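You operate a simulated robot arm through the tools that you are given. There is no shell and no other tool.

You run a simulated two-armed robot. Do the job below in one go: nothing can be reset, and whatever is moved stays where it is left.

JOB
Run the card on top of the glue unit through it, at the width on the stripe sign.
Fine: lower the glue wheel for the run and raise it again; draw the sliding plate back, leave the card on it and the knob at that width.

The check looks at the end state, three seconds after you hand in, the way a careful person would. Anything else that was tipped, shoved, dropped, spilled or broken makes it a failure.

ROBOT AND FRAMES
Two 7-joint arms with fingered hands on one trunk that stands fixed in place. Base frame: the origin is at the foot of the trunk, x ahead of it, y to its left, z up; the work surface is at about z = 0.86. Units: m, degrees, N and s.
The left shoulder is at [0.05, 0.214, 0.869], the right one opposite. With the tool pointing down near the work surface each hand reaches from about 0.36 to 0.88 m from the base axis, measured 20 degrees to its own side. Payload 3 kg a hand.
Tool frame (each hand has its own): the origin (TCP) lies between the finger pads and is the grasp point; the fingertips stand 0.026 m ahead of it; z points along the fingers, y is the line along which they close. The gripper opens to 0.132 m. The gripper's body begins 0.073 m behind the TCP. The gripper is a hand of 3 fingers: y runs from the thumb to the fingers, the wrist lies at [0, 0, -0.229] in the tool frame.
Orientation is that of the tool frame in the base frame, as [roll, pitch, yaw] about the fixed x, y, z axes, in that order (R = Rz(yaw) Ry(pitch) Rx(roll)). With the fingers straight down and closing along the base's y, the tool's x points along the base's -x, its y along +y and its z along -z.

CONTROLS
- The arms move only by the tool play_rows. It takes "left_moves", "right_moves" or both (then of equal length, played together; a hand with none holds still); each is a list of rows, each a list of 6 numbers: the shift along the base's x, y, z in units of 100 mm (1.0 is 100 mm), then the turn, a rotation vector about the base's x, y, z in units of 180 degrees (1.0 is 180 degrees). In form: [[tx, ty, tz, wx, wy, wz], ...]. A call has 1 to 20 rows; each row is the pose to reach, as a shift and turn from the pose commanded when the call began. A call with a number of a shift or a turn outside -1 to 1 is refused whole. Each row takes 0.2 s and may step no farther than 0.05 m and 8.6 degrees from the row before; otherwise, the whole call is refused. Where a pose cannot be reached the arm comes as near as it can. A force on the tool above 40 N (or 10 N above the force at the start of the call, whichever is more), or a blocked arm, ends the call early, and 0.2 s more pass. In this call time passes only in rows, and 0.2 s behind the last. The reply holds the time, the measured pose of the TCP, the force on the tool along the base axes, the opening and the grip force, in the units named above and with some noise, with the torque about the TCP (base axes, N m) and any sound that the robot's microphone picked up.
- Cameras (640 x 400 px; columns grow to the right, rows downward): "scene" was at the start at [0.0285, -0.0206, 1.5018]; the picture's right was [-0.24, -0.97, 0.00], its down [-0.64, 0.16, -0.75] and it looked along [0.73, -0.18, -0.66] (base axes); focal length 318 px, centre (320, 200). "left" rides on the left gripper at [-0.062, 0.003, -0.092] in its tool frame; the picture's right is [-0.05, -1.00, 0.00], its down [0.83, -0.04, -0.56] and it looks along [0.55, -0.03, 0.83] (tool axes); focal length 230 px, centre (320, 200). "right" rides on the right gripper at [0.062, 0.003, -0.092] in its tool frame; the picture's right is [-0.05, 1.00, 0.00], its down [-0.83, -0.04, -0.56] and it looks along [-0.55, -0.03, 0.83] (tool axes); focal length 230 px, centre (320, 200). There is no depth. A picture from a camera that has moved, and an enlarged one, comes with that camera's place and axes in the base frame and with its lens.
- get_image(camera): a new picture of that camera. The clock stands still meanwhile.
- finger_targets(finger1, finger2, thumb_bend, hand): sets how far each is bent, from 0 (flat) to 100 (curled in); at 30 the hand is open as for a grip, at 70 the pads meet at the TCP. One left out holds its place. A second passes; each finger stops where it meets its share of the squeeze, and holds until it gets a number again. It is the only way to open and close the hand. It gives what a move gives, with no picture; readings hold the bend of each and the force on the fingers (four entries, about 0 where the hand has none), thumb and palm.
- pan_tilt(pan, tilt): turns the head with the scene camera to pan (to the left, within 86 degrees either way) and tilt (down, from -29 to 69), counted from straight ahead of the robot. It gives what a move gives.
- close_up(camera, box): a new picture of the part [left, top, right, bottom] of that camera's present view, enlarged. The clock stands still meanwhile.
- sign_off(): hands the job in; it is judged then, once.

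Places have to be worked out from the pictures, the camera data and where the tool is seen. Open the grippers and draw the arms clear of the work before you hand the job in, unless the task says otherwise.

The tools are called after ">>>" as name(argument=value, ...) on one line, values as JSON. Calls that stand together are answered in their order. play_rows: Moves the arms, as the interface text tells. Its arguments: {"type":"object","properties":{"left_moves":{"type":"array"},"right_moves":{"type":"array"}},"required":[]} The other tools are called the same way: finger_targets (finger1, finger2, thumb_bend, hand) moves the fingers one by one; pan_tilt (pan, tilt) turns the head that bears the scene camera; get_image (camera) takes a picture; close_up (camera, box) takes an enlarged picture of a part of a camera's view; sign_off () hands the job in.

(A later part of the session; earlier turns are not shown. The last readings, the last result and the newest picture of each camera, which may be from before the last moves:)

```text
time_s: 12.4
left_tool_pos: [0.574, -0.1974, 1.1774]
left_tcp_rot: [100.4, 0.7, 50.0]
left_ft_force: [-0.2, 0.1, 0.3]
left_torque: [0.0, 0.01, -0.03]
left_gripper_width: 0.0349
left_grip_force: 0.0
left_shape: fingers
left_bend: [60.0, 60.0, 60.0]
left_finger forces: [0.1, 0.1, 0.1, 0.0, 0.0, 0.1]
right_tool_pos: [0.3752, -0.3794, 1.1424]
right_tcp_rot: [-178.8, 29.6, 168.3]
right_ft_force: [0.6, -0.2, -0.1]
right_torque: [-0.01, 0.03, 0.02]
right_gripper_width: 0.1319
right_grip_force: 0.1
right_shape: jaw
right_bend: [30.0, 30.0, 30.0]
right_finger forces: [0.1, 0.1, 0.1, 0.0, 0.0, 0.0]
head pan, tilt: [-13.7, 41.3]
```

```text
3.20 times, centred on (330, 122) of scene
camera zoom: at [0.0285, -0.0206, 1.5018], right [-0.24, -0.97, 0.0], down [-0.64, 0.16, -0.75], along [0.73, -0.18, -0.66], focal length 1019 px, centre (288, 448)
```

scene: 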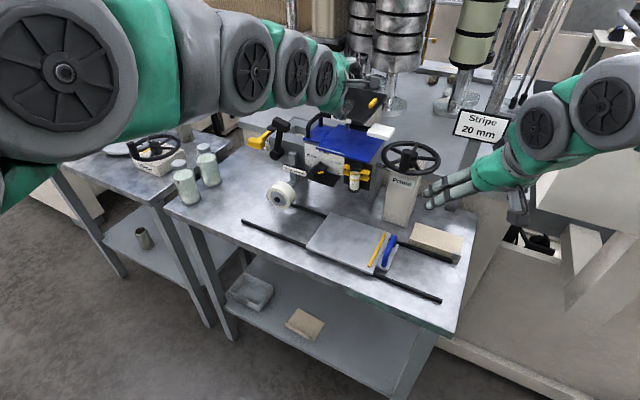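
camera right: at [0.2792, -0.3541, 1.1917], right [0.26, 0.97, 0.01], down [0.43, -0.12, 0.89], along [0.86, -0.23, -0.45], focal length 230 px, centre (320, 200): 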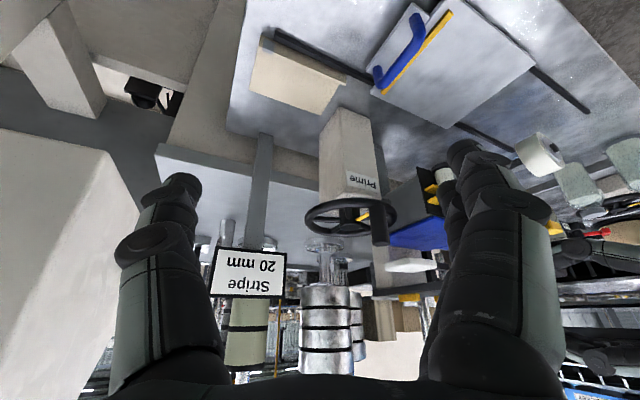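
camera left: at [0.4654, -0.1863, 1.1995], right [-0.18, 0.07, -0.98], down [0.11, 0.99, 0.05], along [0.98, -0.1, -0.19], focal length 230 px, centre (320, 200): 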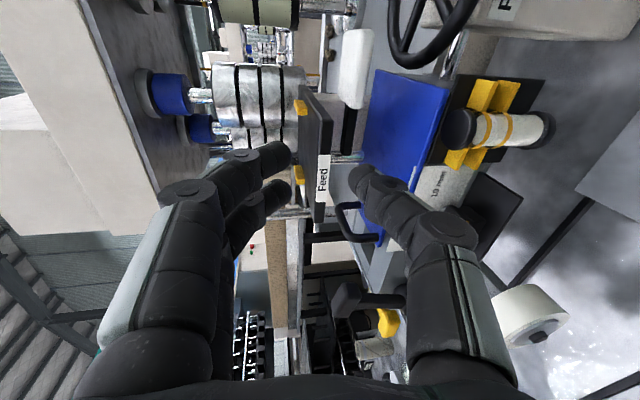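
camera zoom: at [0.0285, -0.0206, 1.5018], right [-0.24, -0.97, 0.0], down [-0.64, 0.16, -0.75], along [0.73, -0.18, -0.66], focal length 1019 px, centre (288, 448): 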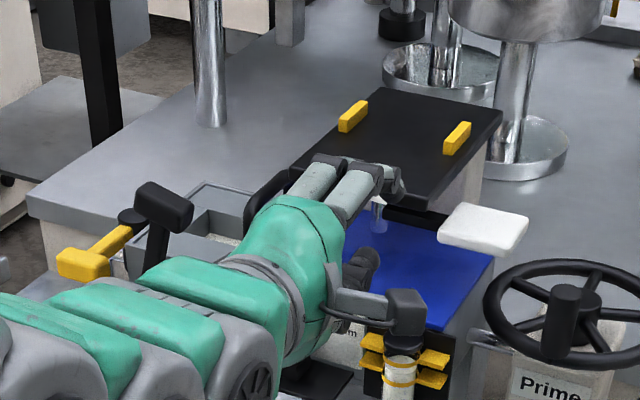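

I zoom on the left camera to fix the card's front edge, its height and the panel below it.

>>> close_up(camera="left", box=[340, 60, 480, 260])

>>> close_up(camera="left", box=[380, 110, 480, 210])

```text
2.00 times, centred on (410, 160) of left
camera zoom: at [0.4654, -0.1863, 1.1995], right [-0.18, 0.07, -0.98], down [0.11, 0.99, 0.05], along [0.98, -0.1, -0.19], focal length 460 px, centre (140, 280)
```

zoom: 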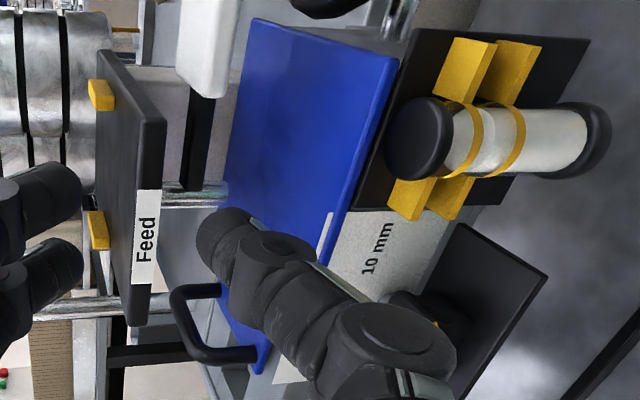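

```text
4.00 times, centred on (430, 160) of left
camera zoom: at [0.4654, -0.1863, 1.1995], right [-0.18, 0.07, -0.98], down [0.11, 0.99, 0.05], along [0.98, -0.1, -0.19], focal length 920 px, centre (-120, 360)
```

zoom: 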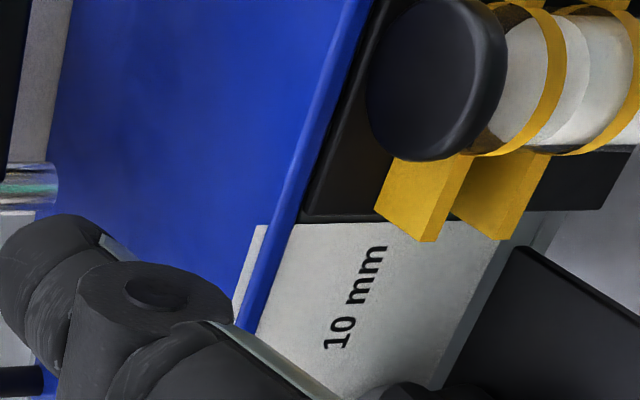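

Estimates of the overhang vary between 3 and 12 mm. I lower the left hand in front of the unit (still 6 cm away) so its camera looks at the card edge nearly edge-on.

>>> play_rows(left_moves=[[-0.05, 0.05, -0.3, 0, 0, 0], [-0.1, 0.1, -0.6, 0, 0, 0], [-0.15, 0.13, -0.9, 0, 0, 0], [-0.15, 0.13, -1.0, 0, 0, 0]])

>>> get_image(camera="left")

>>> get_image(camera="scene")

```text
time_s: 13.4
left_tool_pos: [0.5601, -0.1852, 1.085]
left_tcp_rot: [100.4, 0.8, 50.0]
left_ft_force: [0.7, 0.7, 0.1]
left_torque: [-0.02, -0.02, -0.04]
left_gripper_width: 0.0349
left_grip_force: 0.1
left_shape: fingers
left_bend: [60.0, 60.0, 60.0]
left_finger forces: [0.1, 0.0, 0.0, 0.1, 0.0, 0.0]
left hand out of reach, approached as far as the arm can: row 4
right_tool_pos: [0.3749, -0.3784, 1.1421]
right_tcp_rot: [-178.7, 29.6, 168.3]
right_ft_force: [-0.8, 0.7, 0.7]
right_torque: [0.0, -0.01, 0.01]
right_gripper_width: 0.1315
right_grip_force: 0.1
right_shape: jaw
right_bend: [30.0, 30.0, 30.0]
right_finger forces: [0.0, 0.0, 0.1, 0.1, 0.1, 0.1]
head pan, tilt: [-13.7, 41.3]
```

```text
taken
camera left: at [0.4518, -0.1754, 1.1059], right [-0.18, 0.07, -0.98], down [0.11, 0.99, 0.05], along [0.98, -0.1, -0.19], focal length 230 px, centre (320, 200)
```

left: 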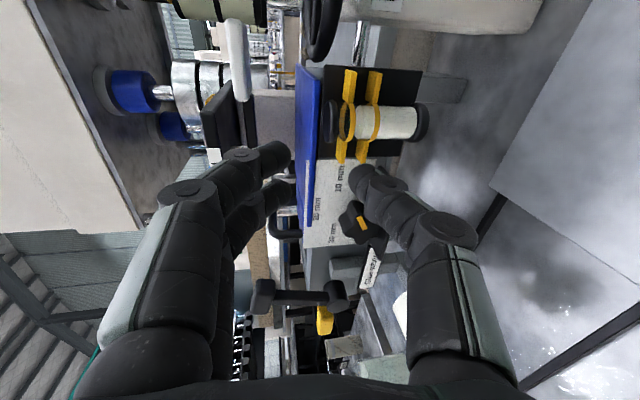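

```text
taken
```

scene: 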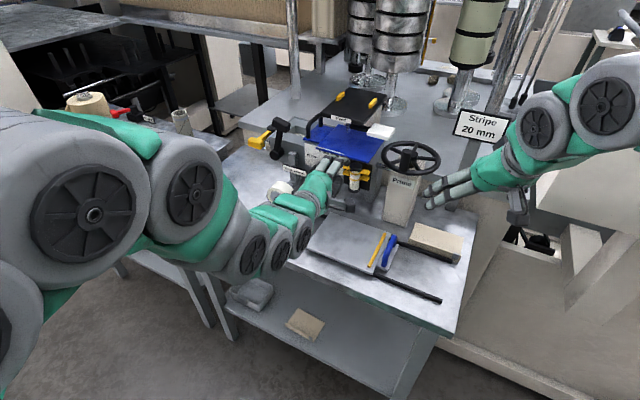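

The left camera now sees the card nearly edge-on between tray and panel. I zoom in on it.

>>> close_up(camera="left", box=[270, 55, 430, 255])

>>> close_up(camera="left", box=[280, 150, 350, 250])

>>> close_up(camera="left", box=[280, 60, 350, 160])

```text
2.00 times, centred on (350, 155) of left
camera zoom: at [0.4518, -0.1754, 1.1059], right [-0.18, 0.07, -0.98], down [0.11, 0.99, 0.05], along [0.98, -0.1, -0.19], focal length 460 px, centre (260, 290)
```

zoom: 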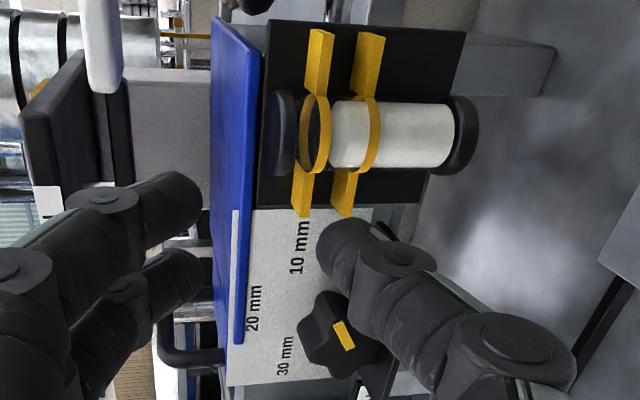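

```text
4.00 times, centred on (315, 200) of left
camera zoom: at [0.4518, -0.1754, 1.1059], right [-0.18, 0.07, -0.98], down [0.11, 0.99, 0.05], along [0.98, -0.1, -0.19], focal length 920 px, centre (340, 200)
```

zoom: 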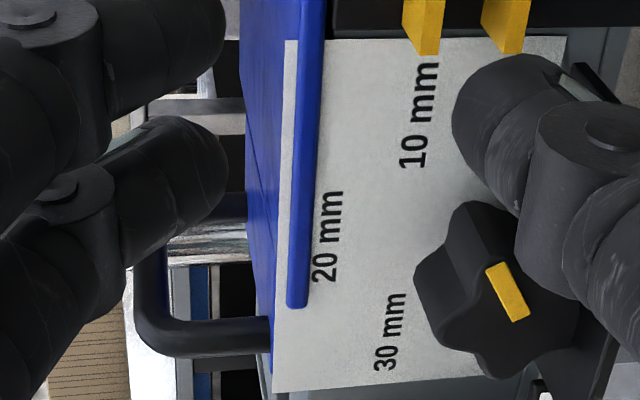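

```text
4.00 times, centred on (315, 110) of left
camera zoom: at [0.4518, -0.1754, 1.1059], right [-0.18, 0.07, -0.98], down [0.11, 0.99, 0.05], along [0.98, -0.1, -0.19], focal length 920 px, centre (340, 560)
```

zoom: 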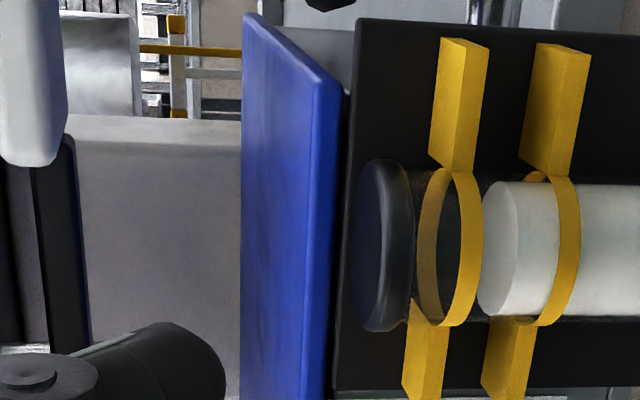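

The "white line" is just the panel's top poking above the card; the card itself is plain, its front edge overhangs only about 5 mm, with its underside at z≈1.0697, and the bottle cap top is just below that. I'll pinch the edge between bottle clip and knob (U≈0.2625), lift it a little, and pull. First to about 1.7 cm before the grasp pose.

>>> play_rows(left_moves=[[0.16, -0.03, 0.0, 0, 0, -0.0017], [0.32, -0.06, -0.03, 0, 0, -0.0034], [0.48, -0.09, -0.06, 0, 0, -0.005], [0.631, -0.115, -0.095, 0, 0, -0.0067]])

>>> get_image(camera="left")

>>> close_up(camera="scene", box=[270, 110, 400, 210])

```text
time_s: 14.4
left_tool_pos: [0.6233, -0.1976, 1.0749]
left_tcp_rot: [100.6, 0.8, 48.8]
left_ft_force: [-0.2, -0.7, -0.6]
left_torque: [0.01, -0.03, -0.02]
left_gripper_width: 0.035
left_grip_force: 0.1
left_shape: fingers
left_bend: [60.0, 60.0, 60.0]
left_finger forces: [0.0, 0.0, 0.1, 0.1, 0.1, 0.0]
right_tool_pos: [0.3741, -0.3794, 1.1431]
right_tcp_rot: [-178.9, 29.7, 168.3]
right_ft_force: [-0.6, 0.5, 0.0]
right_torque: [0.01, 0.0, 0.03]
right_gripper_width: 0.1319
right_grip_force: 0.1
right_shape: jaw
right_bend: [30.0, 30.0, 30.0]
right_finger forces: [0.0, 0.1, 0.0, 0.1, 0.0, 0.0]
head pan, tilt: [-13.7, 41.3]
```

```text
taken
camera left: at [0.5155, -0.1842, 1.0967], right [-0.18, 0.07, -0.98], down [0.13, 0.99, 0.05], along [0.97, -0.12, -0.19], focal length 230 px, centre (320, 200)
```

left: 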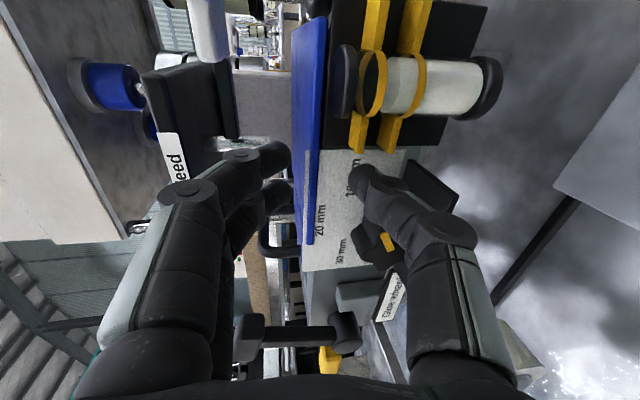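

```text
4.00 times, centred on (335, 160) of scene
camera zoom: at [0.0285, -0.0206, 1.5018], right [-0.24, -0.97, 0.0], down [-0.64, 0.16, -0.75], along [0.73, -0.18, -0.66], focal length 1274 px, centre (260, 360)
```

zoom: 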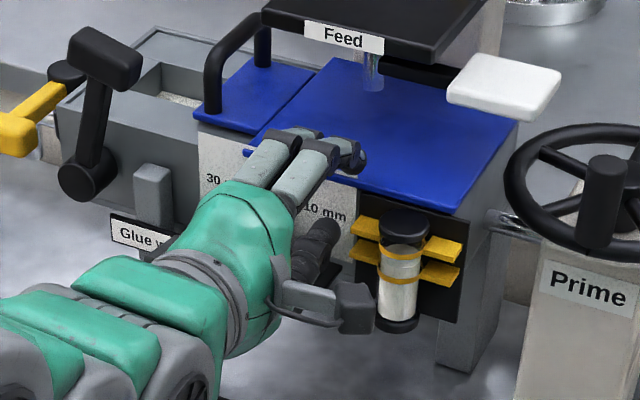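

The hand straddles the card's edge height as planned. I zoom in to check the fingertips relative to the card.

>>> close_up(camera="left", box=[240, 100, 420, 280])

```text
2.22 times, centred on (330, 190) of left
camera zoom: at [0.5155, -0.1842, 1.0967], right [-0.18, 0.07, -0.98], down [0.13, 0.99, 0.05], along [0.97, -0.12, -0.19], focal length 511 px, centre (298, 222)
```

zoom: 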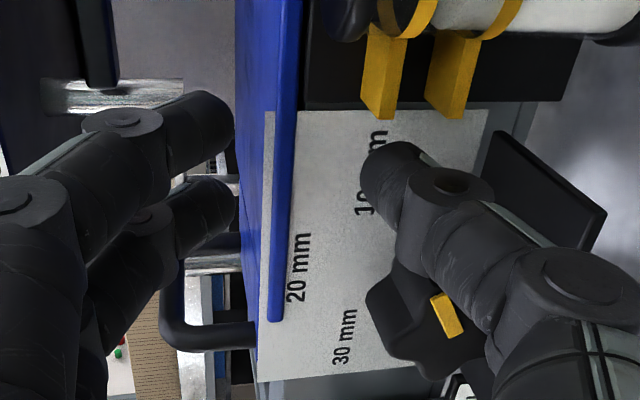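

Clear. I advance 16 mm along the unit's depth in small steps, watching the force.

>>> play_rows(left_moves=[[0.03, -0.026, 0, 0, 0, 0], [0.06, -0.053, 0, 0, 0, 0], [0.09, -0.079, 0, 0, 0, 0], [0.12, -0.105, 0, 0, 0, 0]])

>>> close_up(camera="left", box=[240, 100, 420, 280])

```text
time_s: 15.4
left_tool_pos: [0.6354, -0.2062, 1.0744]
left_tcp_rot: [100.7, 0.7, 48.8]
left_ft_force: [-28.9, 19.0, 2.4]
left_torque: [0.63, 0.92, -0.1]
left_gripper_width: 0.0343
left_grip_force: 17.6
left_shape: fingers
left_bend: [60.0, 60.0, 63.0]
left_finger forces: [0.0, 0.0, 0.0, 0.0, 34.5, 0.0]
right_tool_pos: [0.374, -0.3786, 1.1419]
right_tcp_rot: [-178.9, 29.6, 168.4]
right_ft_force: [-0.3, -0.6, -0.6]
right_torque: [0.02, -0.04, 0.0]
right_gripper_width: 0.1318
right_grip_force: 0.0
right_shape: jaw
right_bend: [30.0, 30.0, 30.0]
right_finger forces: [0.0, 0.0, 0.0, 0.0, 0.0, 0.1]
head pan, tilt: [-13.7, 41.3]
```

```text
2.22 times, centred on (330, 190) of left
camera zoom: at [0.527, -0.1938, 1.0958], right [-0.18, 0.07, -0.98], down [0.13, 0.99, 0.05], along [0.97, -0.12, -0.19], focal length 511 px, centre (298, 222)
```

zoom: 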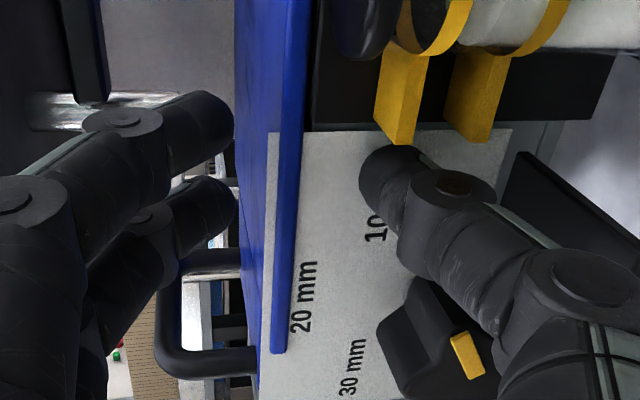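

The thumb pushes on the (solid) panel at V≈0.64 with 34 N; I back off 4 mm and then measure the overhang with a high zoom.

>>> play_rows(left_moves=[[-0.03, 0.026, 0, 0, 0, 0]])

>>> close_up(camera="scene", box=[300, 138, 340, 163])

>>> close_up(camera="left", box=[305, 120, 355, 240])

>>> close_up(camera="scene", box=[345, 145, 395, 176])

```text
time_s: 15.8
left_tool_pos: [0.6336, -0.2059, 1.0753]
left_tcp_rot: [100.5, 0.7, 48.8]
left_ft_force: [-0.2, 0.3, -0.7]
left_torque: [-0.02, 0.02, 0.01]
left_gripper_width: 0.0351
left_grip_force: 0.0
left_shape: fingers
left_bend: [60.0, 60.0, 60.0]
left_finger forces: [0.0, 0.0, 0.1, 0.0, 0.0, 0.0]
right_tool_pos: [0.3742, -0.3786, 1.1425]
right_tcp_rot: [-178.8, 29.6, 168.4]
right_ft_force: [0.1, 0.5, 0.0]
right_torque: [-0.02, -0.02, -0.01]
right_gripper_width: 0.1321
right_grip_force: 0.0
right_shape: jaw
right_bend: [30.0, 30.0, 30.0]
right_finger forces: [0.1, 0.1, 0.0, 0.1, 0.0, 0.0]
head pan, tilt: [-13.7, 41.3]
```

```text
16.00 times, centred on (320, 150) of scene
camera zoom: at [0.0285, -0.0206, 1.5018], right [-0.24, -0.97, 0.0], down [-0.64, 0.16, -0.75], along [0.73, -0.18, -0.66], focal length 5094 px, centre (320, 992)
```

zoom: 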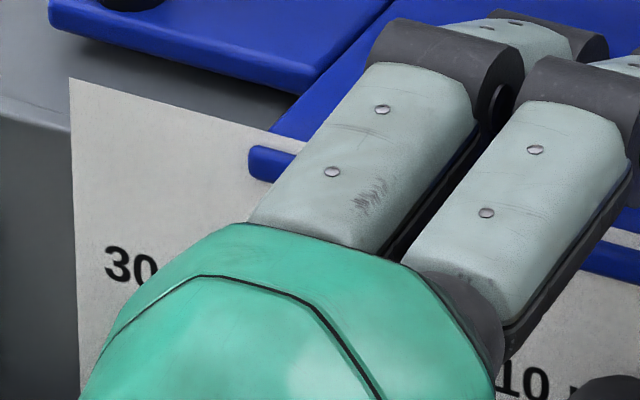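

```text
3.33 times, centred on (330, 180) of left
camera zoom: at [0.5251, -0.1923, 1.0972], right [-0.18, 0.07, -0.98], down [0.13, 0.99, 0.05], along [0.98, -0.12, -0.19], focal length 767 px, centre (287, 267)
```

zoom: 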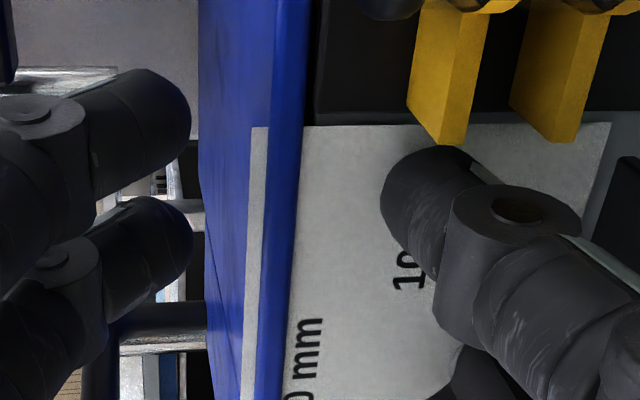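

```text
12.80 times, centred on (370, 160) of scene
camera zoom: at [0.0285, -0.0206, 1.5018], right [-0.24, -0.97, 0.0], down [-0.64, 0.16, -0.75], along [0.73, -0.18, -0.66], focal length 4075 px, centre (-320, 706)
```

zoom: 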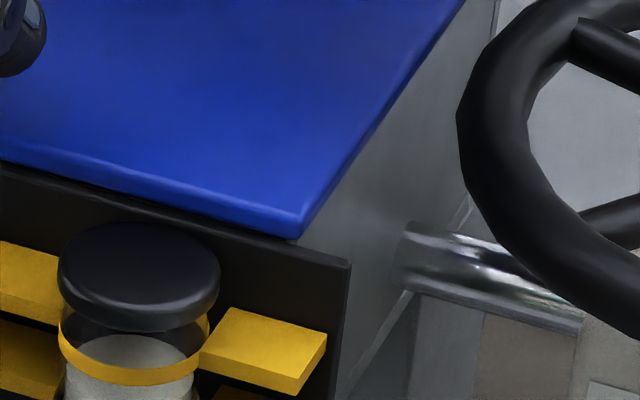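

The overhang past the solid body front is only about 3 mm, too little to pinch. Since the bottle cap lies about 2 mm below the card's underside, I'll draw the card forward by friction: press two fingertips on its top and pull it toward me about 3 cm, then close the thumb underneath. First I back off and reshape the hand.

>>> play_rows(left_moves=[[-0.1, 0.09, 0.05, 0, 0, 0], [-0.226, 0.198, 0.2, 0, 0, 0], [-0.226, 0.198, 0.4, 0.0357, 0.0408, 0], [-0.226, 0.198, 0.45, 0.0714, 0.0815, 0]])

>>> finger_targets(hand="left", finger1=68, finger2=68, thumb_bend=38)

>>> get_image(camera="left")

>>> close_up(camera="scene", box=[250, 90, 410, 210])

```text
refused: row 3 steps farther than a row can; nothing moved
```

```text
time_s: 16.8
left_tool_pos: [0.6333, -0.206, 1.0756]
left_tcp_rot: [100.5, 0.8, 48.8]
left_ft_force: [-0.3, -0.3, 0.6]
left_torque: [-0.01, 0.0, -0.01]
left_gripper_width: 0.0592
left_grip_force: 0.0
left_shape: fingers
left_bend: [68.0, 68.0, 38.0]
left_finger forces: [0.2, 0.1, 0.0, 0.0, 0.0, 0.0]
right_tool_pos: [0.374, -0.3793, 1.1417]
right_tcp_rot: [-178.9, 29.6, 168.3]
right_ft_force: [0.2, 0.6, 0.2]
right_torque: [0.0, 0.03, 0.01]
right_gripper_width: 0.1317
right_grip_force: 0.0
right_shape: jaw
right_bend: [30.0, 30.0, 30.0]
right_finger forces: [0.1, 0.0, 0.0, 0.1, 0.0, 0.0]
head pan, tilt: [-13.7, 41.3]
```

```text
taken
camera left: at [0.5249, -0.1919, 1.0966], right [-0.18, 0.07, -0.98], down [0.13, 0.99, 0.05], along [0.97, -0.12, -0.19], focal length 230 px, centre (320, 200)
```

left: 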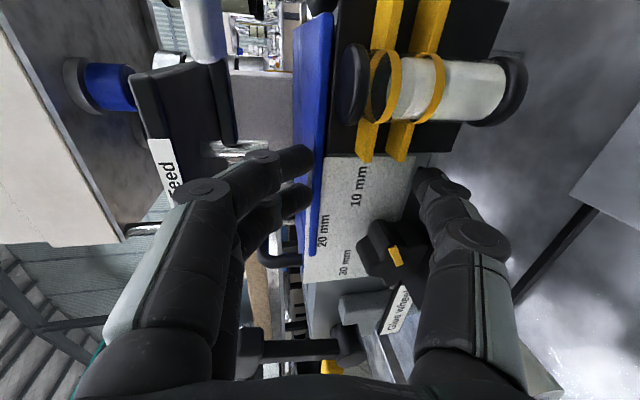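

```text
3.33 times, centred on (330, 150) of scene
camera zoom: at [0.0285, -0.0206, 1.5018], right [-0.24, -0.97, 0.0], down [-0.64, 0.16, -0.75], along [0.73, -0.18, -0.66], focal length 1061 px, centre (287, 367)
```

zoom: 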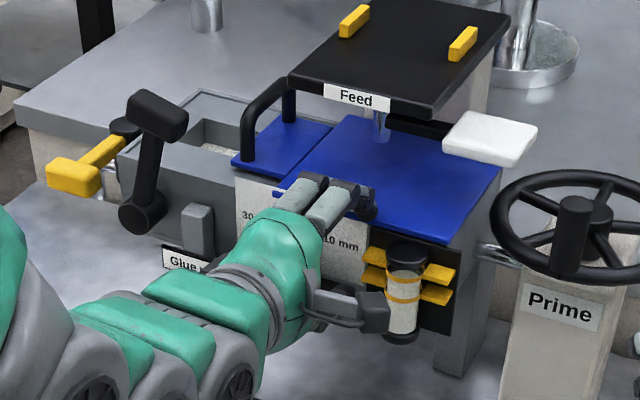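

The move was refused for a too large turn step (only the fingers moved, no contact). I repeat it with smaller turn steps.

>>> play_rows(left_moves=[[-0.1, 0.09, 0.1, 0, 0, 0], [-0.2, 0.18, 0.25, 0.0238, 0.0272, 0], [-0.2, 0.18, 0.35, 0.0476, 0.0543, 0], [-0.2, 0.18, 0.4, 0.0714, 0.0815, 0]])

>>> get_image(camera="left")

>>> close_up(camera="scene", box=[250, 90, 410, 210])

```text
time_s: 17.8
left_tool_pos: [0.6124, -0.1863, 1.1152]
left_tcp_rot: [120.2, 0.7, 49.1]
left_ft_force: [0.8, -0.8, 0.4]
left_torque: [-0.01, 0.0, -0.01]
left_gripper_width: 0.0592
left_grip_force: 0.0
left_shape: fingers
left_bend: [68.0, 68.0, 38.0]
left_finger forces: [0.0, 0.0, 0.1, 0.0, 0.0, 0.0]
right_tool_pos: [0.3728, -0.3784, 1.1421]
right_tcp_rot: [-178.8, 29.6, 168.3]
right_ft_force: [0.2, -0.4, -0.3]
right_torque: [-0.01, 0.01, 0.05]
right_gripper_width: 0.1319
right_grip_force: 0.0
right_shape: jaw
right_bend: [30.0, 30.0, 30.0]
right_finger forces: [0.0, 0.0, 0.0, 0.0, 0.0, 0.0]
head pan, tilt: [-13.7, 41.3]
```

```text
taken
camera left: at [0.5139, -0.1819, 1.1657], right [-0.42, 0.28, -0.86], down [0.17, 0.96, 0.23], along [0.89, -0.05, -0.45], focal length 230 px, centre (320, 200)
```

left: 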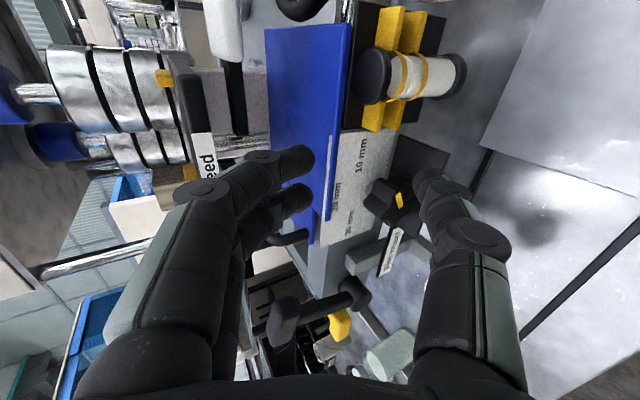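

```text
3.33 times, centred on (330, 150) of scene
camera zoom: at [0.0285, -0.0206, 1.5018], right [-0.24, -0.97, 0.0], down [-0.64, 0.16, -0.75], along [0.73, -0.18, -0.66], focal length 1061 px, centre (287, 367)
```

zoom: 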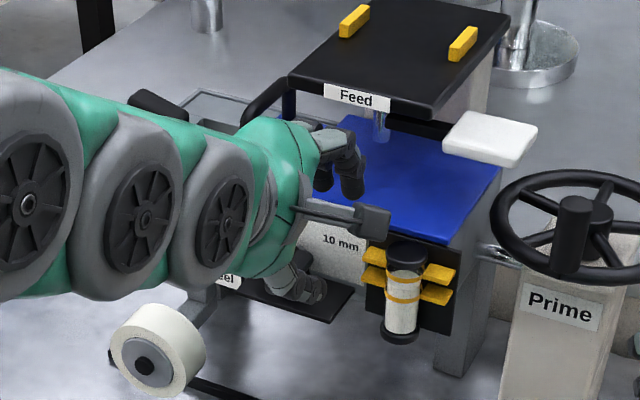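

Tilted 30°, fingers over the card front and thumb spread below. I move forward so the fingertips are over the card at about V=0.655, 1.4 cm above it, then lower until light contact.

>>> play_rows(left_moves=[[0.12, -0.105, 0.0, 0, 0, 0], [0.24, -0.21, -0.05, 0, 0, 0], [0.369, -0.323, -0.13, 0, 0, 0], [0.369, -0.323, -0.2, 0, 0, 0]])

>>> close_up(camera="left", box=[200, 80, 480, 280])

>>> close_up(camera="scene", box=[290, 100, 410, 190])

```text
time_s: 18.8
left_tool_pos: [0.6491, -0.2193, 1.0947]
left_tcp_rot: [119.9, 0.7, 49.1]
left_ft_force: [0.1, 0.2, -0.9]
left_torque: [-0.02, -0.02, -0.01]
left_gripper_width: 0.0588
left_grip_force: 0.1
left_shape: fingers
left_bend: [68.0, 68.0, 38.0]
left_finger forces: [0.0, 0.0, 0.0, 0.0, 0.0, 0.0]
right_tool_pos: [0.3749, -0.379, 1.1425]
right_tcp_rot: [-178.8, 29.5, 168.4]
right_ft_force: [0.2, 0.6, 0.5]
right_torque: [0.01, 0.0, -0.03]
right_gripper_width: 0.1317
right_grip_force: 0.0
right_shape: jaw
right_bend: [30.0, 30.0, 30.0]
right_finger forces: [0.1, 0.0, 0.1, 0.0, 0.0, 0.0]
head pan, tilt: [-13.7, 41.3]
```

```text
2.00 times, centred on (340, 180) of left
camera zoom: at [0.5505, -0.2146, 1.1453], right [-0.42, 0.28, -0.86], down [0.17, 0.96, 0.23], along [0.89, -0.05, -0.45], focal length 460 px, centre (280, 240)
```

zoom: 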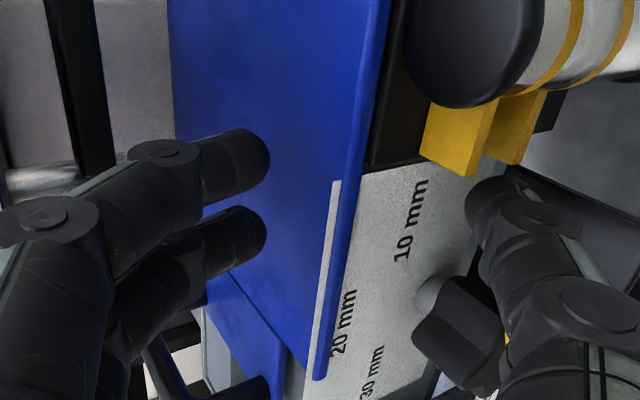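

```text
4.44 times, centred on (350, 145) of scene
camera zoom: at [0.0285, -0.0206, 1.5018], right [-0.24, -0.97, 0.0], down [-0.64, 0.16, -0.75], along [0.73, -0.18, -0.66], focal length 1415 px, centre (187, 444)
```

zoom: 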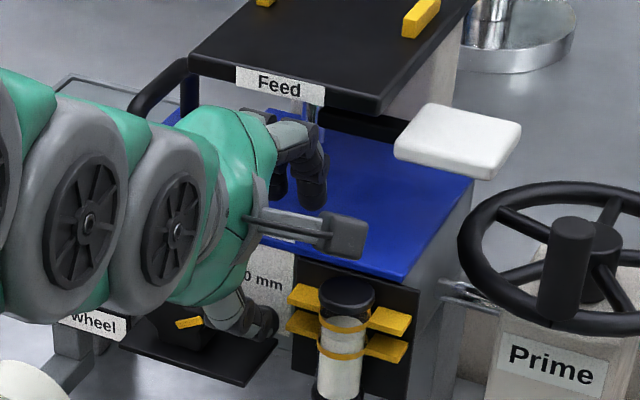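

Fingertips hover about 1 cm over the card. I lower 10 mm in small steps and check the force.

>>> play_rows(left_moves=[[0, 0, -0.03, 0, 0, 0], [0, 0, -0.06, 0, 0, 0], [0, 0, -0.08, 0, 0, 0], [0, 0, -0.1, 0, 0, 0]])

```text
time_s: 19.8
left_tool_pos: [0.65, -0.2195, 1.0862]
left_tcp_rot: [120.0, 0.7, 49.1]
left_ft_force: [0.2, 0.0, 0.7]
left_torque: [-0.01, 0.01, 0.02]
left_gripper_width: 0.059
left_grip_force: 0.1
left_shape: fingers
left_bend: [68.0, 68.0, 38.0]
left_finger forces: [0.1, 0.0, 0.1, 0.1, 0.0, 0.0]
right_tool_pos: [0.3752, -0.3787, 1.1437]
right_tcp_rot: [-178.8, 29.6, 168.3]
right_ft_force: [0.4, 0.2, 0.3]
right_torque: [0.01, -0.01, 0.02]
right_gripper_width: 0.1317
right_grip_force: 0.0
right_shape: jaw
right_bend: [30.0, 30.0, 30.0]
right_finger forces: [0.1, 0.1, 0.0, 0.0, 0.0, 0.0]
head pan, tilt: [-13.7, 41.3]
```

No contact yet at z=1.0862. I go down another few millimetres.

>>> play_rows(left_moves=[[0, 0, -0.02, 0, 0, 0], [0, 0, -0.04, 0, 0, 0], [0, 0, -0.05, 0, 0, 0], [0, 0, -0.06, 0, 0, 0]])

```text
time_s: 20.8
left_tool_pos: [0.6497, -0.2193, 1.0804]
left_tcp_rot: [120.1, 0.6, 49.1]
left_ft_force: [-1.3, 0.8, 5.9]
left_torque: [-0.08, -0.08, -0.02]
left_gripper_width: 0.0603
left_grip_force: 2.4
left_shape: fingers
left_bend: [67.0, 67.0, 38.0]
left_finger forces: [2.7, 3.1, 0.1, 0.0, 0.1, 0.1]
right_tool_pos: [0.3745, -0.3791, 1.1419]
right_tcp_rot: [-178.8, 29.8, 168.4]
right_ft_force: [1.1, 0.7, 0.5]
right_torque: [0.02, -0.02, 0.0]
right_gripper_width: 0.1316
right_grip_force: 0.0
right_shape: jaw
right_bend: [30.0, 30.0, 30.0]
right_finger forces: [0.0, 0.0, 0.1, 0.0, 0.0, 0.0]
head pan, tilt: [-13.7, 41.3]
```

Contact with about 6 N. Now I press 1 mm more and drag 15 mm toward the front, then look whether the card follows.

>>> play_rows(left_moves=[[0, 0, -0.01, 0, 0, 0], [-0.038, 0.033, -0.01, 0, 0, 0], [-0.075, 0.066, -0.01, 0, 0, 0], [-0.113, 0.099, -0.01, 0, 0, 0]])

>>> close_up(camera="left", box=[200, 80, 480, 280])

>>> close_up(camera="scene", box=[290, 100, 410, 190])

```text
time_s: 21.8
left_tool_pos: [0.6378, -0.2089, 1.079]
left_tcp_rot: [120.1, 0.6, 49.0]
left_ft_force: [2.8, -1.9, 4.3]
left_torque: [-0.09, -0.09, 0.0]
left_gripper_width: 0.0635
left_grip_force: 1.8
left_shape: fingers
left_bend: [65.0, 65.0, 38.0]
left_finger forces: [2.1, 2.2, 0.0, 0.0, 0.0, 0.1]
right_tool_pos: [0.375, -0.3793, 1.1432]
right_tcp_rot: [-178.8, 29.7, 168.3]
right_ft_force: [0.7, 0.2, -1.0]
right_torque: [-0.03, 0.0, 0.03]
right_gripper_width: 0.1319
right_grip_force: 0.1
right_shape: jaw
right_bend: [30.0, 30.0, 30.0]
right_finger forces: [0.0, 0.0, 0.0, 0.1, 0.0, 0.1]
head pan, tilt: [-13.7, 41.3]
```

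```text
2.00 times, centred on (340, 180) of left
camera zoom: at [0.5392, -0.2042, 1.1283], right [-0.42, 0.28, -0.86], down [0.17, 0.96, 0.23], along [0.89, -0.05, -0.45], focal length 460 px, centre (280, 240)
```

zoom: 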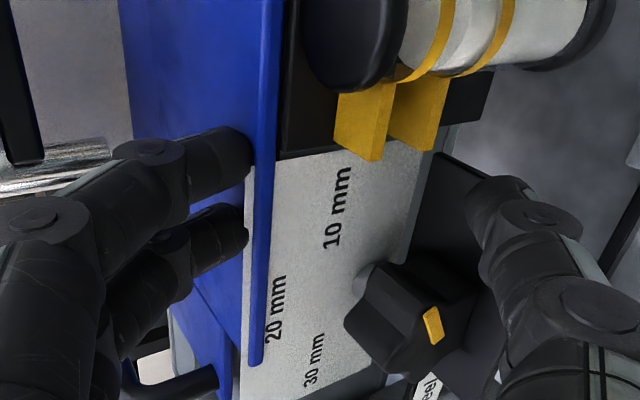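

```text
4.44 times, centred on (350, 145) of scene
camera zoom: at [0.0285, -0.0206, 1.5018], right [-0.24, -0.97, 0.0], down [-0.64, 0.16, -0.75], along [0.73, -0.18, -0.66], focal length 1415 px, centre (187, 444)
```

zoom: 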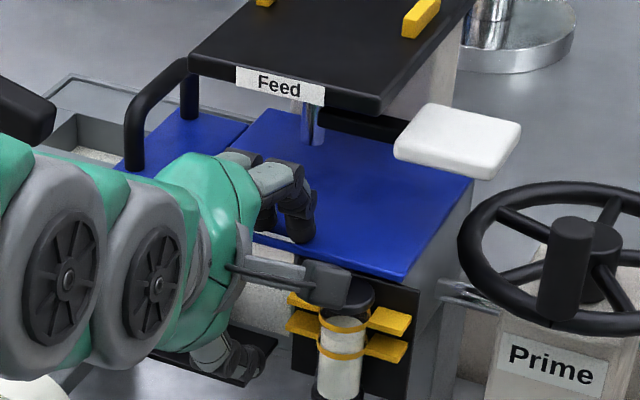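

The fingers slid along without the blue sheet moving, so it may be a fixed cover, or just held by friction. Before pulling harder, I lift off and look again at everything that could be "the card on top of the unit", including the Feed tray.

>>> play_rows(left_moves=[[0, 0, 0.15, 0, 0, 0], [-0.1, 0.09, 0.4, 0, 0, 0], [-0.3, 0.26, 0.6, 0, 0, 0], [-0.5, 0.5, 0.8, 0, 0, 0], [-0.7, 0.8, 0.9, 0, 0, 0]])

>>> get_image(camera="scene")

>>> close_up(camera="scene", box=[310, 80, 390, 130])

>>> close_up(camera="scene", box=[290, 110, 410, 185])

>>> close_up(camera="scene", box=[220, 260, 340, 350])

>>> close_up(camera="scene", box=[390, 200, 480, 270])

```text
time_s: 23.0
left_tool_pos: [0.5674, -0.1305, 1.1681]
left_tcp_rot: [120.1, 0.8, 49.1]
left_ft_force: [-0.6, 0.3, 0.1]
left_torque: [-0.03, -0.01, 0.01]
left_gripper_width: 0.0588
left_grip_force: 0.1
left_shape: fingers
left_bend: [68.0, 68.0, 38.0]
left_finger forces: [0.0, 0.0, 0.1, 0.0, 0.1, 0.0]
right_tool_pos: [0.3737, -0.3778, 1.1425]
right_tcp_rot: [-178.7, 29.8, 168.3]
right_ft_force: [0.3, -0.5, -0.2]
right_torque: [-0.02, 0.0, -0.01]
right_gripper_width: 0.1319
right_grip_force: 0.1
right_shape: jaw
right_bend: [30.0, 30.0, 30.0]
right_finger forces: [0.0, 0.0, 0.0, 0.1, 0.0, 0.1]
head pan, tilt: [-13.7, 41.3]
```

```text
taken
```

scene: 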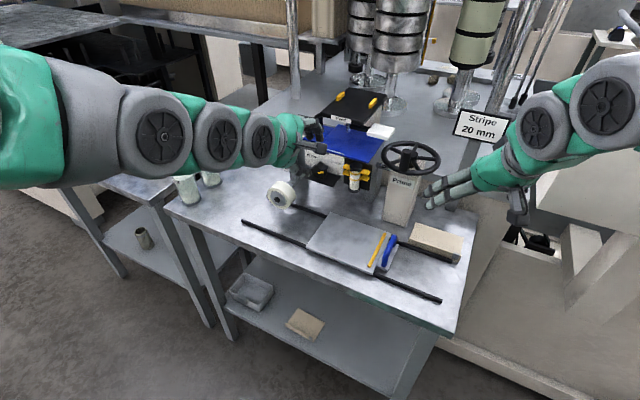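

```text
8.00 times, centred on (350, 105) of scene
camera zoom: at [0.0284, -0.0205, 1.5018], right [-0.24, -0.97, 0.0], down [-0.64, 0.16, -0.75], along [0.73, -0.18, -0.66], focal length 2547 px, centre (80, 960)
```

zoom: 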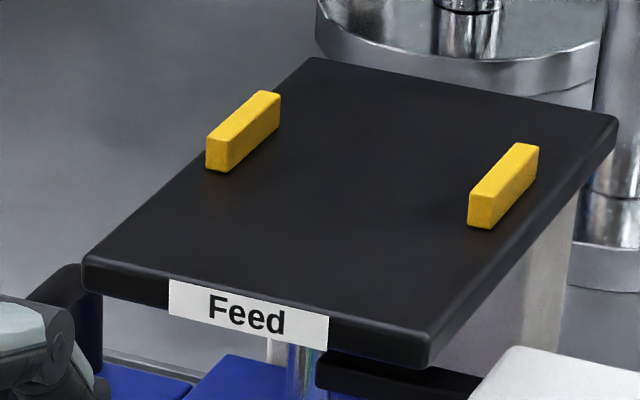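

```text
5.33 times, centred on (350, 148) of scene
camera zoom: at [0.0284, -0.0205, 1.5018], right [-0.24, -0.97, 0.0], down [-0.64, 0.16, -0.75], along [0.73, -0.18, -0.66], focal length 1698 px, centre (160, 480)
```

zoom: 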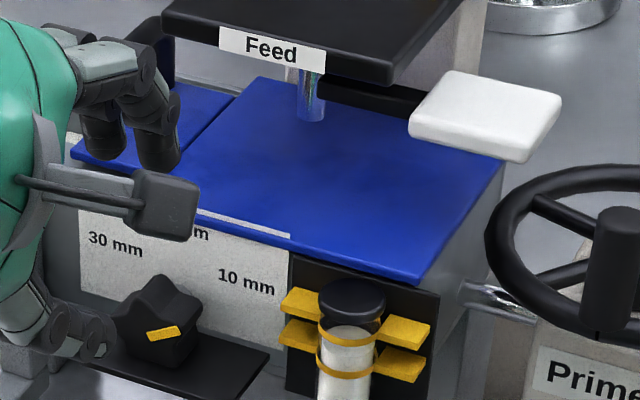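

```text
4.44 times, centred on (280, 305) of scene
camera zoom: at [0.0284, -0.0205, 1.5018], right [-0.24, -0.97, 0.0], down [-0.64, 0.16, -0.75], along [0.73, -0.18, -0.66], focal length 1415 px, centre (498, -267)
```

zoom: 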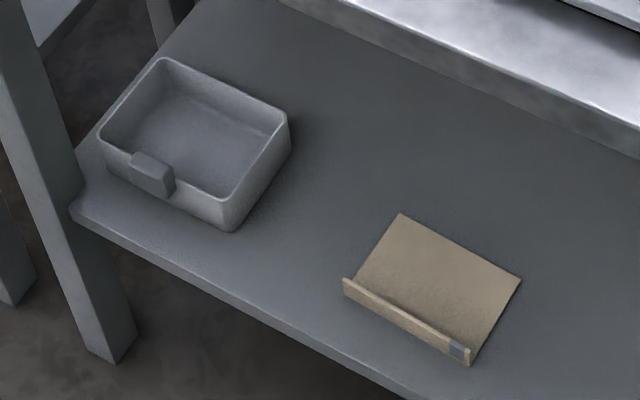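

```text
5.71 times, centred on (435, 235) of scene
camera zoom: at [0.0284, -0.0205, 1.5018], right [-0.24, -0.97, 0.0], down [-0.64, 0.16, -0.75], along [0.73, -0.18, -0.66], focal length 1819 px, centre (-337, 0)
```

zoom: 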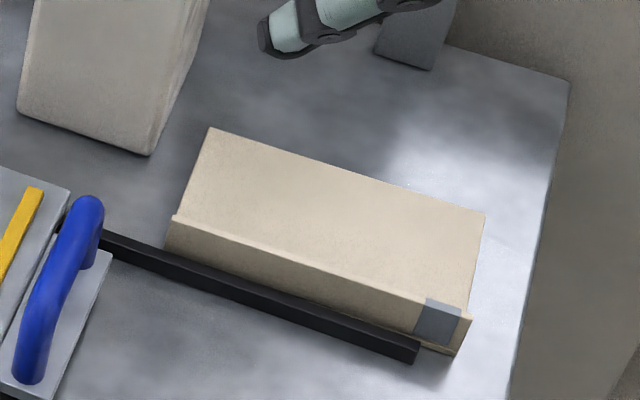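

The white line is indeed the panel's top edge, and nothing else lies on the unit, so the blue sheet is the only candidate; I must find out whether it is loose. I go back to the level pose and push the thumb up gently under its small overhang as a lift test.

>>> finger_targets(hand="left", finger1=58, finger2=58, thumb_bend=60)

>>> play_rows(left_moves=[[0.12, -0.15, -0.2, -0.0238, -0.0272, 0], [0.24, -0.3, -0.45, -0.0476, -0.0543, 0], [0.36, -0.45, -0.7, -0.0714, -0.0815, 0], [0.457, -0.573, -0.9, -0.0714, -0.0815, 0]])

>>> close_up(camera="left", box=[240, 100, 420, 280])

```text
time_s: 24.0
left_tool_pos: [0.5683, -0.1303, 1.168]
left_tcp_rot: [120.0, 0.7, 49.2]
left_ft_force: [-0.7, 0.0, -0.3]
left_torque: [0.01, 0.03, -0.03]
left_gripper_width: 0.0397
left_grip_force: 0.1
left_shape: fingers
left_bend: [57.0, 57.0, 60.0]
left_finger forces: [0.0, 0.1, 0.0, 0.0, 0.1, 0.0]
right_tool_pos: [0.3734, -0.3789, 1.142]
right_tcp_rot: [-178.8, 29.6, 168.3]
right_ft_force: [0.7, -0.1, -0.2]
right_torque: [-0.07, -0.01, 0.04]
right_gripper_width: 0.1319
right_grip_force: 0.1
right_shape: jaw
right_bend: [30.0, 30.0, 30.0]
right_finger forces: [0.0, 0.1, 0.0, 0.0, 0.1, 0.0]
head pan, tilt: [-13.7, 41.3]
```

```text
time_s: 25.0
left_tool_pos: [0.6148, -0.1863, 1.0778]
left_tcp_rot: [100.5, 0.7, 48.9]
left_ft_force: [0.3, -0.6, -0.1]
left_torque: [0.0, 0.02, -0.02]
left_gripper_width: 0.0395
left_grip_force: 0.0
left_shape: fingers
left_bend: [57.0, 57.0, 60.0]
left_finger forces: [0.0, 0.1, 0.0, 0.0, 0.1, 0.0]
right_tool_pos: [0.3751, -0.3794, 1.1437]
right_tcp_rot: [-178.9, 29.6, 168.4]
right_ft_force: [0.3, 0.3, -0.4]
right_torque: [0.02, 0.03, -0.01]
right_gripper_width: 0.1322
right_grip_force: 0.0
right_shape: jaw
right_bend: [30.0, 30.0, 30.0]
right_finger forces: [0.0, 0.0, 0.1, 0.0, 0.1, 0.0]
head pan, tilt: [-13.7, 41.3]
```

```text
2.22 times, centred on (330, 190) of left
camera zoom: at [0.5063, -0.1732, 1.0985], right [-0.18, 0.07, -0.98], down [0.13, 0.99, 0.05], along [0.97, -0.12, -0.19], focal length 511 px, centre (298, 222)
```

zoom: 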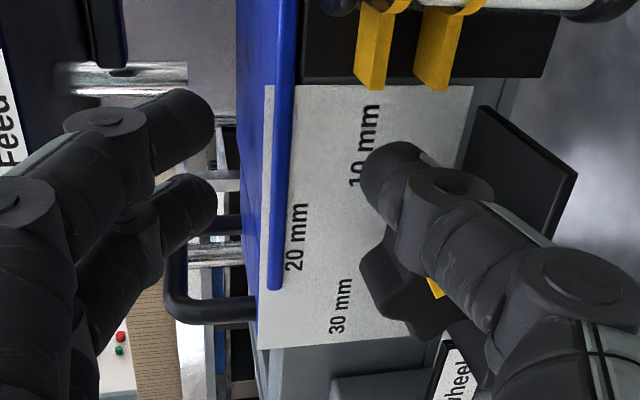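

Aligned again. I advance 24 mm so the thumb tip sits right at the panel below the overhang.

>>> play_rows(left_moves=[[0.06, -0.052, 0, 0, 0, 0], [0.12, -0.105, 0, 0, 0, 0], [0.165, -0.145, 0, 0, 0, 0], [0.178, -0.156, 0, 0, 0, 0]])

>>> play_rows(left_moves=[[0, 0, 0.02, 0, 0, 0], [0, 0, 0.04, 0, 0, 0], [0, 0, 0.06, 0, 0, 0], [0, 0, 0.08, 0, 0, 0]])

>>> close_up(camera="left", box=[240, 100, 420, 280])

```text
time_s: 26.0
left_tool_pos: [0.6317, -0.204, 1.08]
left_tcp_rot: [100.5, 0.6, 48.9]
left_ft_force: [-1.5, 0.3, 0.5]
left_torque: [-0.02, -0.03, -0.03]
left_gripper_width: 0.0397
left_grip_force: 0.1
left_shape: fingers
left_bend: [57.0, 57.0, 60.0]
left_finger forces: [0.0, 0.0, 0.0, 0.0, 0.0, 0.0]
right_tool_pos: [0.3745, -0.3795, 1.1422]
right_tcp_rot: [-178.8, 29.7, 168.3]
right_ft_force: [0.4, -0.5, 0.4]
right_torque: [-0.01, 0.0, -0.04]
right_gripper_width: 0.1318
right_grip_force: 0.0
right_shape: jaw
right_bend: [30.0, 30.0, 30.0]
right_finger forces: [0.1, 0.0, 0.0, 0.1, 0.0, 0.0]
head pan, tilt: [-13.7, 41.3]
```

```text
time_s: 27.0
left_tool_pos: [0.6318, -0.2023, 1.0869]
left_tcp_rot: [100.5, 0.7, 48.8]
left_ft_force: [0.5, 0.4, 0.3]
left_torque: [0.04, -0.02, -0.01]
left_gripper_width: 0.0394
left_grip_force: 0.0
left_shape: fingers
left_bend: [57.0, 57.0, 60.0]
left_finger forces: [0.0, 0.0, 0.0, 0.0, 0.1, 0.1]
right_tool_pos: [0.3753, -0.3789, 1.1422]
right_tcp_rot: [-178.7, 29.8, 168.4]
right_ft_force: [0.4, 0.2, -0.5]
right_torque: [0.0, 0.0, -0.04]
right_gripper_width: 0.1319
right_grip_force: 0.0
right_shape: jaw
right_bend: [30.0, 30.0, 30.0]
right_finger forces: [0.0, 0.0, 0.1, 0.1, 0.0, 0.0]
head pan, tilt: [-13.7, 41.3]
```

```text
2.22 times, centred on (330, 190) of left
camera zoom: at [0.5238, -0.1894, 1.1076], right [-0.18, 0.07, -0.98], down [0.13, 0.99, 0.05], along [0.97, -0.12, -0.19], focal length 511 px, centre (298, 222)
```

zoom: 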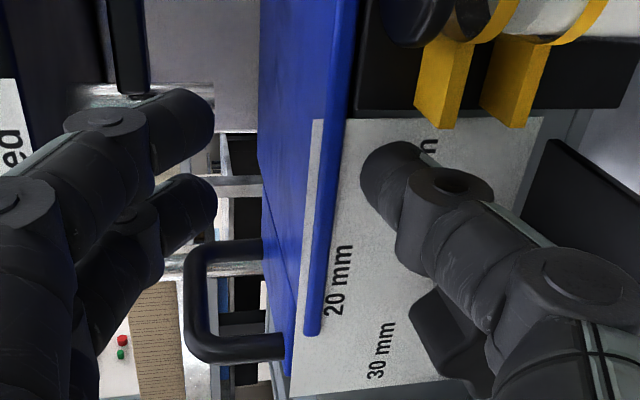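

No contact yet. I go 3 mm further in and raise in small steps until the thumb meets the sheet's underside.

>>> play_rows(left_moves=[[0.023, -0.02, 0.0, 0, 0, 0], [0.023, -0.02, 0.02, 0, 0, 0], [0.023, -0.02, 0.04, 0, 0, 0], [0.023, -0.02, 0.06, 0, 0, 0]])

>>> close_up(camera="left", box=[240, 100, 420, 280])

```text
time_s: 28.0
left_tool_pos: [0.6338, -0.204, 1.0923]
left_tcp_rot: [100.5, 0.8, 48.9]
left_ft_force: [0.4, 0.2, -0.9]
left_torque: [0.02, 0.01, 0.03]
left_gripper_width: 0.0397
left_grip_force: 0.0
left_shape: fingers
left_bend: [57.0, 57.0, 60.0]
left_finger forces: [0.0, 0.0, 0.1, 0.0, 0.0, 0.0]
right_tool_pos: [0.3747, -0.3775, 1.1426]
right_tcp_rot: [-178.8, 29.6, 168.3]
right_ft_force: [0.0, 0.3, 0.5]
right_torque: [0.0, -0.01, -0.02]
right_gripper_width: 0.1319
right_grip_force: 0.1
right_shape: jaw
right_bend: [30.0, 30.0, 30.0]
right_finger forces: [0.1, 0.0, 0.0, 0.0, 0.0, 0.0]
head pan, tilt: [-13.7, 41.3]
```

```text
2.22 times, centred on (330, 190) of left
camera zoom: at [0.5258, -0.1914, 1.1135], right [-0.18, 0.07, -0.98], down [0.13, 0.99, 0.05], along [0.97, -0.12, -0.19], focal length 511 px, centre (298, 222)
```

zoom: 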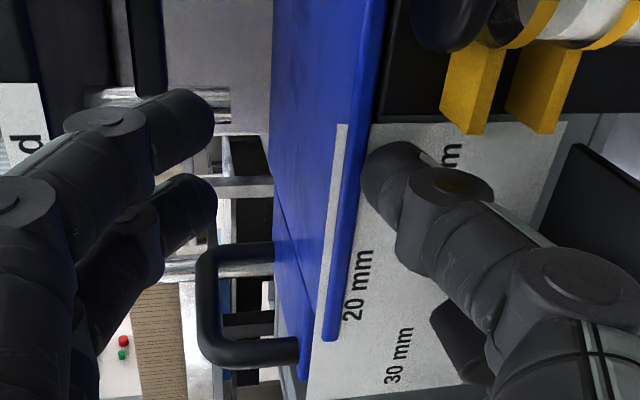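

The thumb tip is just below the sheet's edge. I raise up to 8 mm more, reading the force.

>>> play_rows(left_moves=[[0, 0, 0.02, 0, 0, 0], [0, 0, 0.04, 0, 0, 0], [0, 0, 0.06, 0, 0, 0]])

>>> close_up(camera="left", box=[240, 100, 420, 280])

```text
time_s: 28.8
left_tool_pos: [0.6347, -0.2043, 1.0979]
left_tcp_rot: [100.6, 0.7, 48.8]
left_ft_force: [-1.5, 1.2, -1.1]
left_torque: [0.06, 0.05, 0.0]
left_gripper_width: 0.0421
left_grip_force: 0.9
left_shape: fingers
left_bend: [57.0, 57.0, 59.0]
left_finger forces: [0.0, 0.0, 0.0, 0.1, 2.0, 0.1]
right_tool_pos: [0.3745, -0.3788, 1.1428]
right_tcp_rot: [-178.8, 29.8, 168.3]
right_ft_force: [0.6, 0.5, 0.4]
right_torque: [0.01, 0.02, 0.02]
right_gripper_width: 0.1319
right_grip_force: 0.1
right_shape: jaw
right_bend: [30.0, 30.0, 30.0]
right_finger forces: [0.1, 0.0, 0.1, 0.1, 0.0, 0.1]
head pan, tilt: [-13.7, 41.3]
```

```text
2.22 times, centred on (330, 190) of left
camera zoom: at [0.5262, -0.1913, 1.1192], right [-0.18, 0.07, -0.98], down [0.13, 0.99, 0.05], along [0.97, -0.12, -0.19], focal length 511 px, centre (298, 222)
```

zoom: 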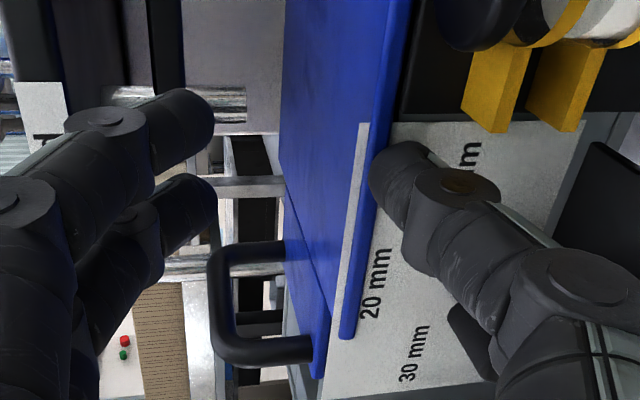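

Light contact (2 N on the thumb). I raise 4 mm more to see whether the edge lifts or resists.

>>> play_rows(left_moves=[[0, 0, 0.02, 0, 0, 0], [0, 0, 0.04, 0, 0, 0]])

>>> close_up(camera="left", box=[240, 100, 420, 280])

```text
time_s: 29.4
left_tool_pos: [0.6338, -0.2046, 1.1027]
left_tcp_rot: [100.6, 0.7, 48.8]
left_ft_force: [-1.3, 1.8, -1.6]
left_torque: [0.08, 0.08, 0.02]
left_gripper_width: 0.0422
left_grip_force: 1.3
left_shape: fingers
left_bend: [57.0, 57.0, 59.0]
left_finger forces: [0.0, 0.0, 0.1, 0.1, 2.5, 0.0]
right_tool_pos: [0.3747, -0.3791, 1.1427]
right_tcp_rot: [-178.9, 29.7, 168.3]
right_ft_force: [0.5, 0.6, -0.6]
right_torque: [0.0, -0.03, -0.02]
right_gripper_width: 0.1319
right_grip_force: 0.1
right_shape: jaw
right_bend: [30.0, 30.0, 30.0]
right_finger forces: [0.0, 0.1, 0.0, 0.0, 0.0, 0.0]
head pan, tilt: [-13.7, 41.3]
```

```text
2.22 times, centred on (330, 190) of left
camera zoom: at [0.5262, -0.1914, 1.1234], right [-0.18, 0.07, -0.98], down [0.13, 0.99, 0.05], along [0.97, -0.12, -0.19], focal length 511 px, centre (298, 222)
```

zoom: 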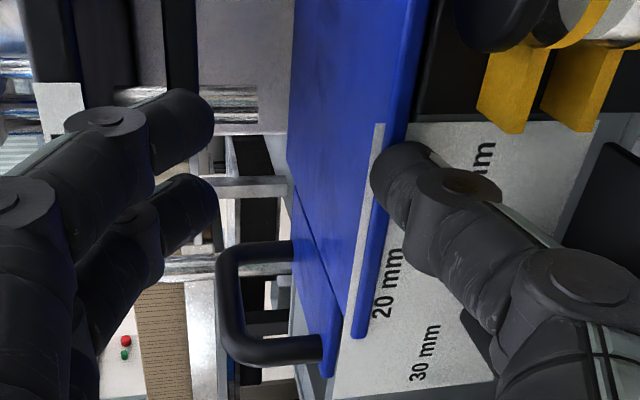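

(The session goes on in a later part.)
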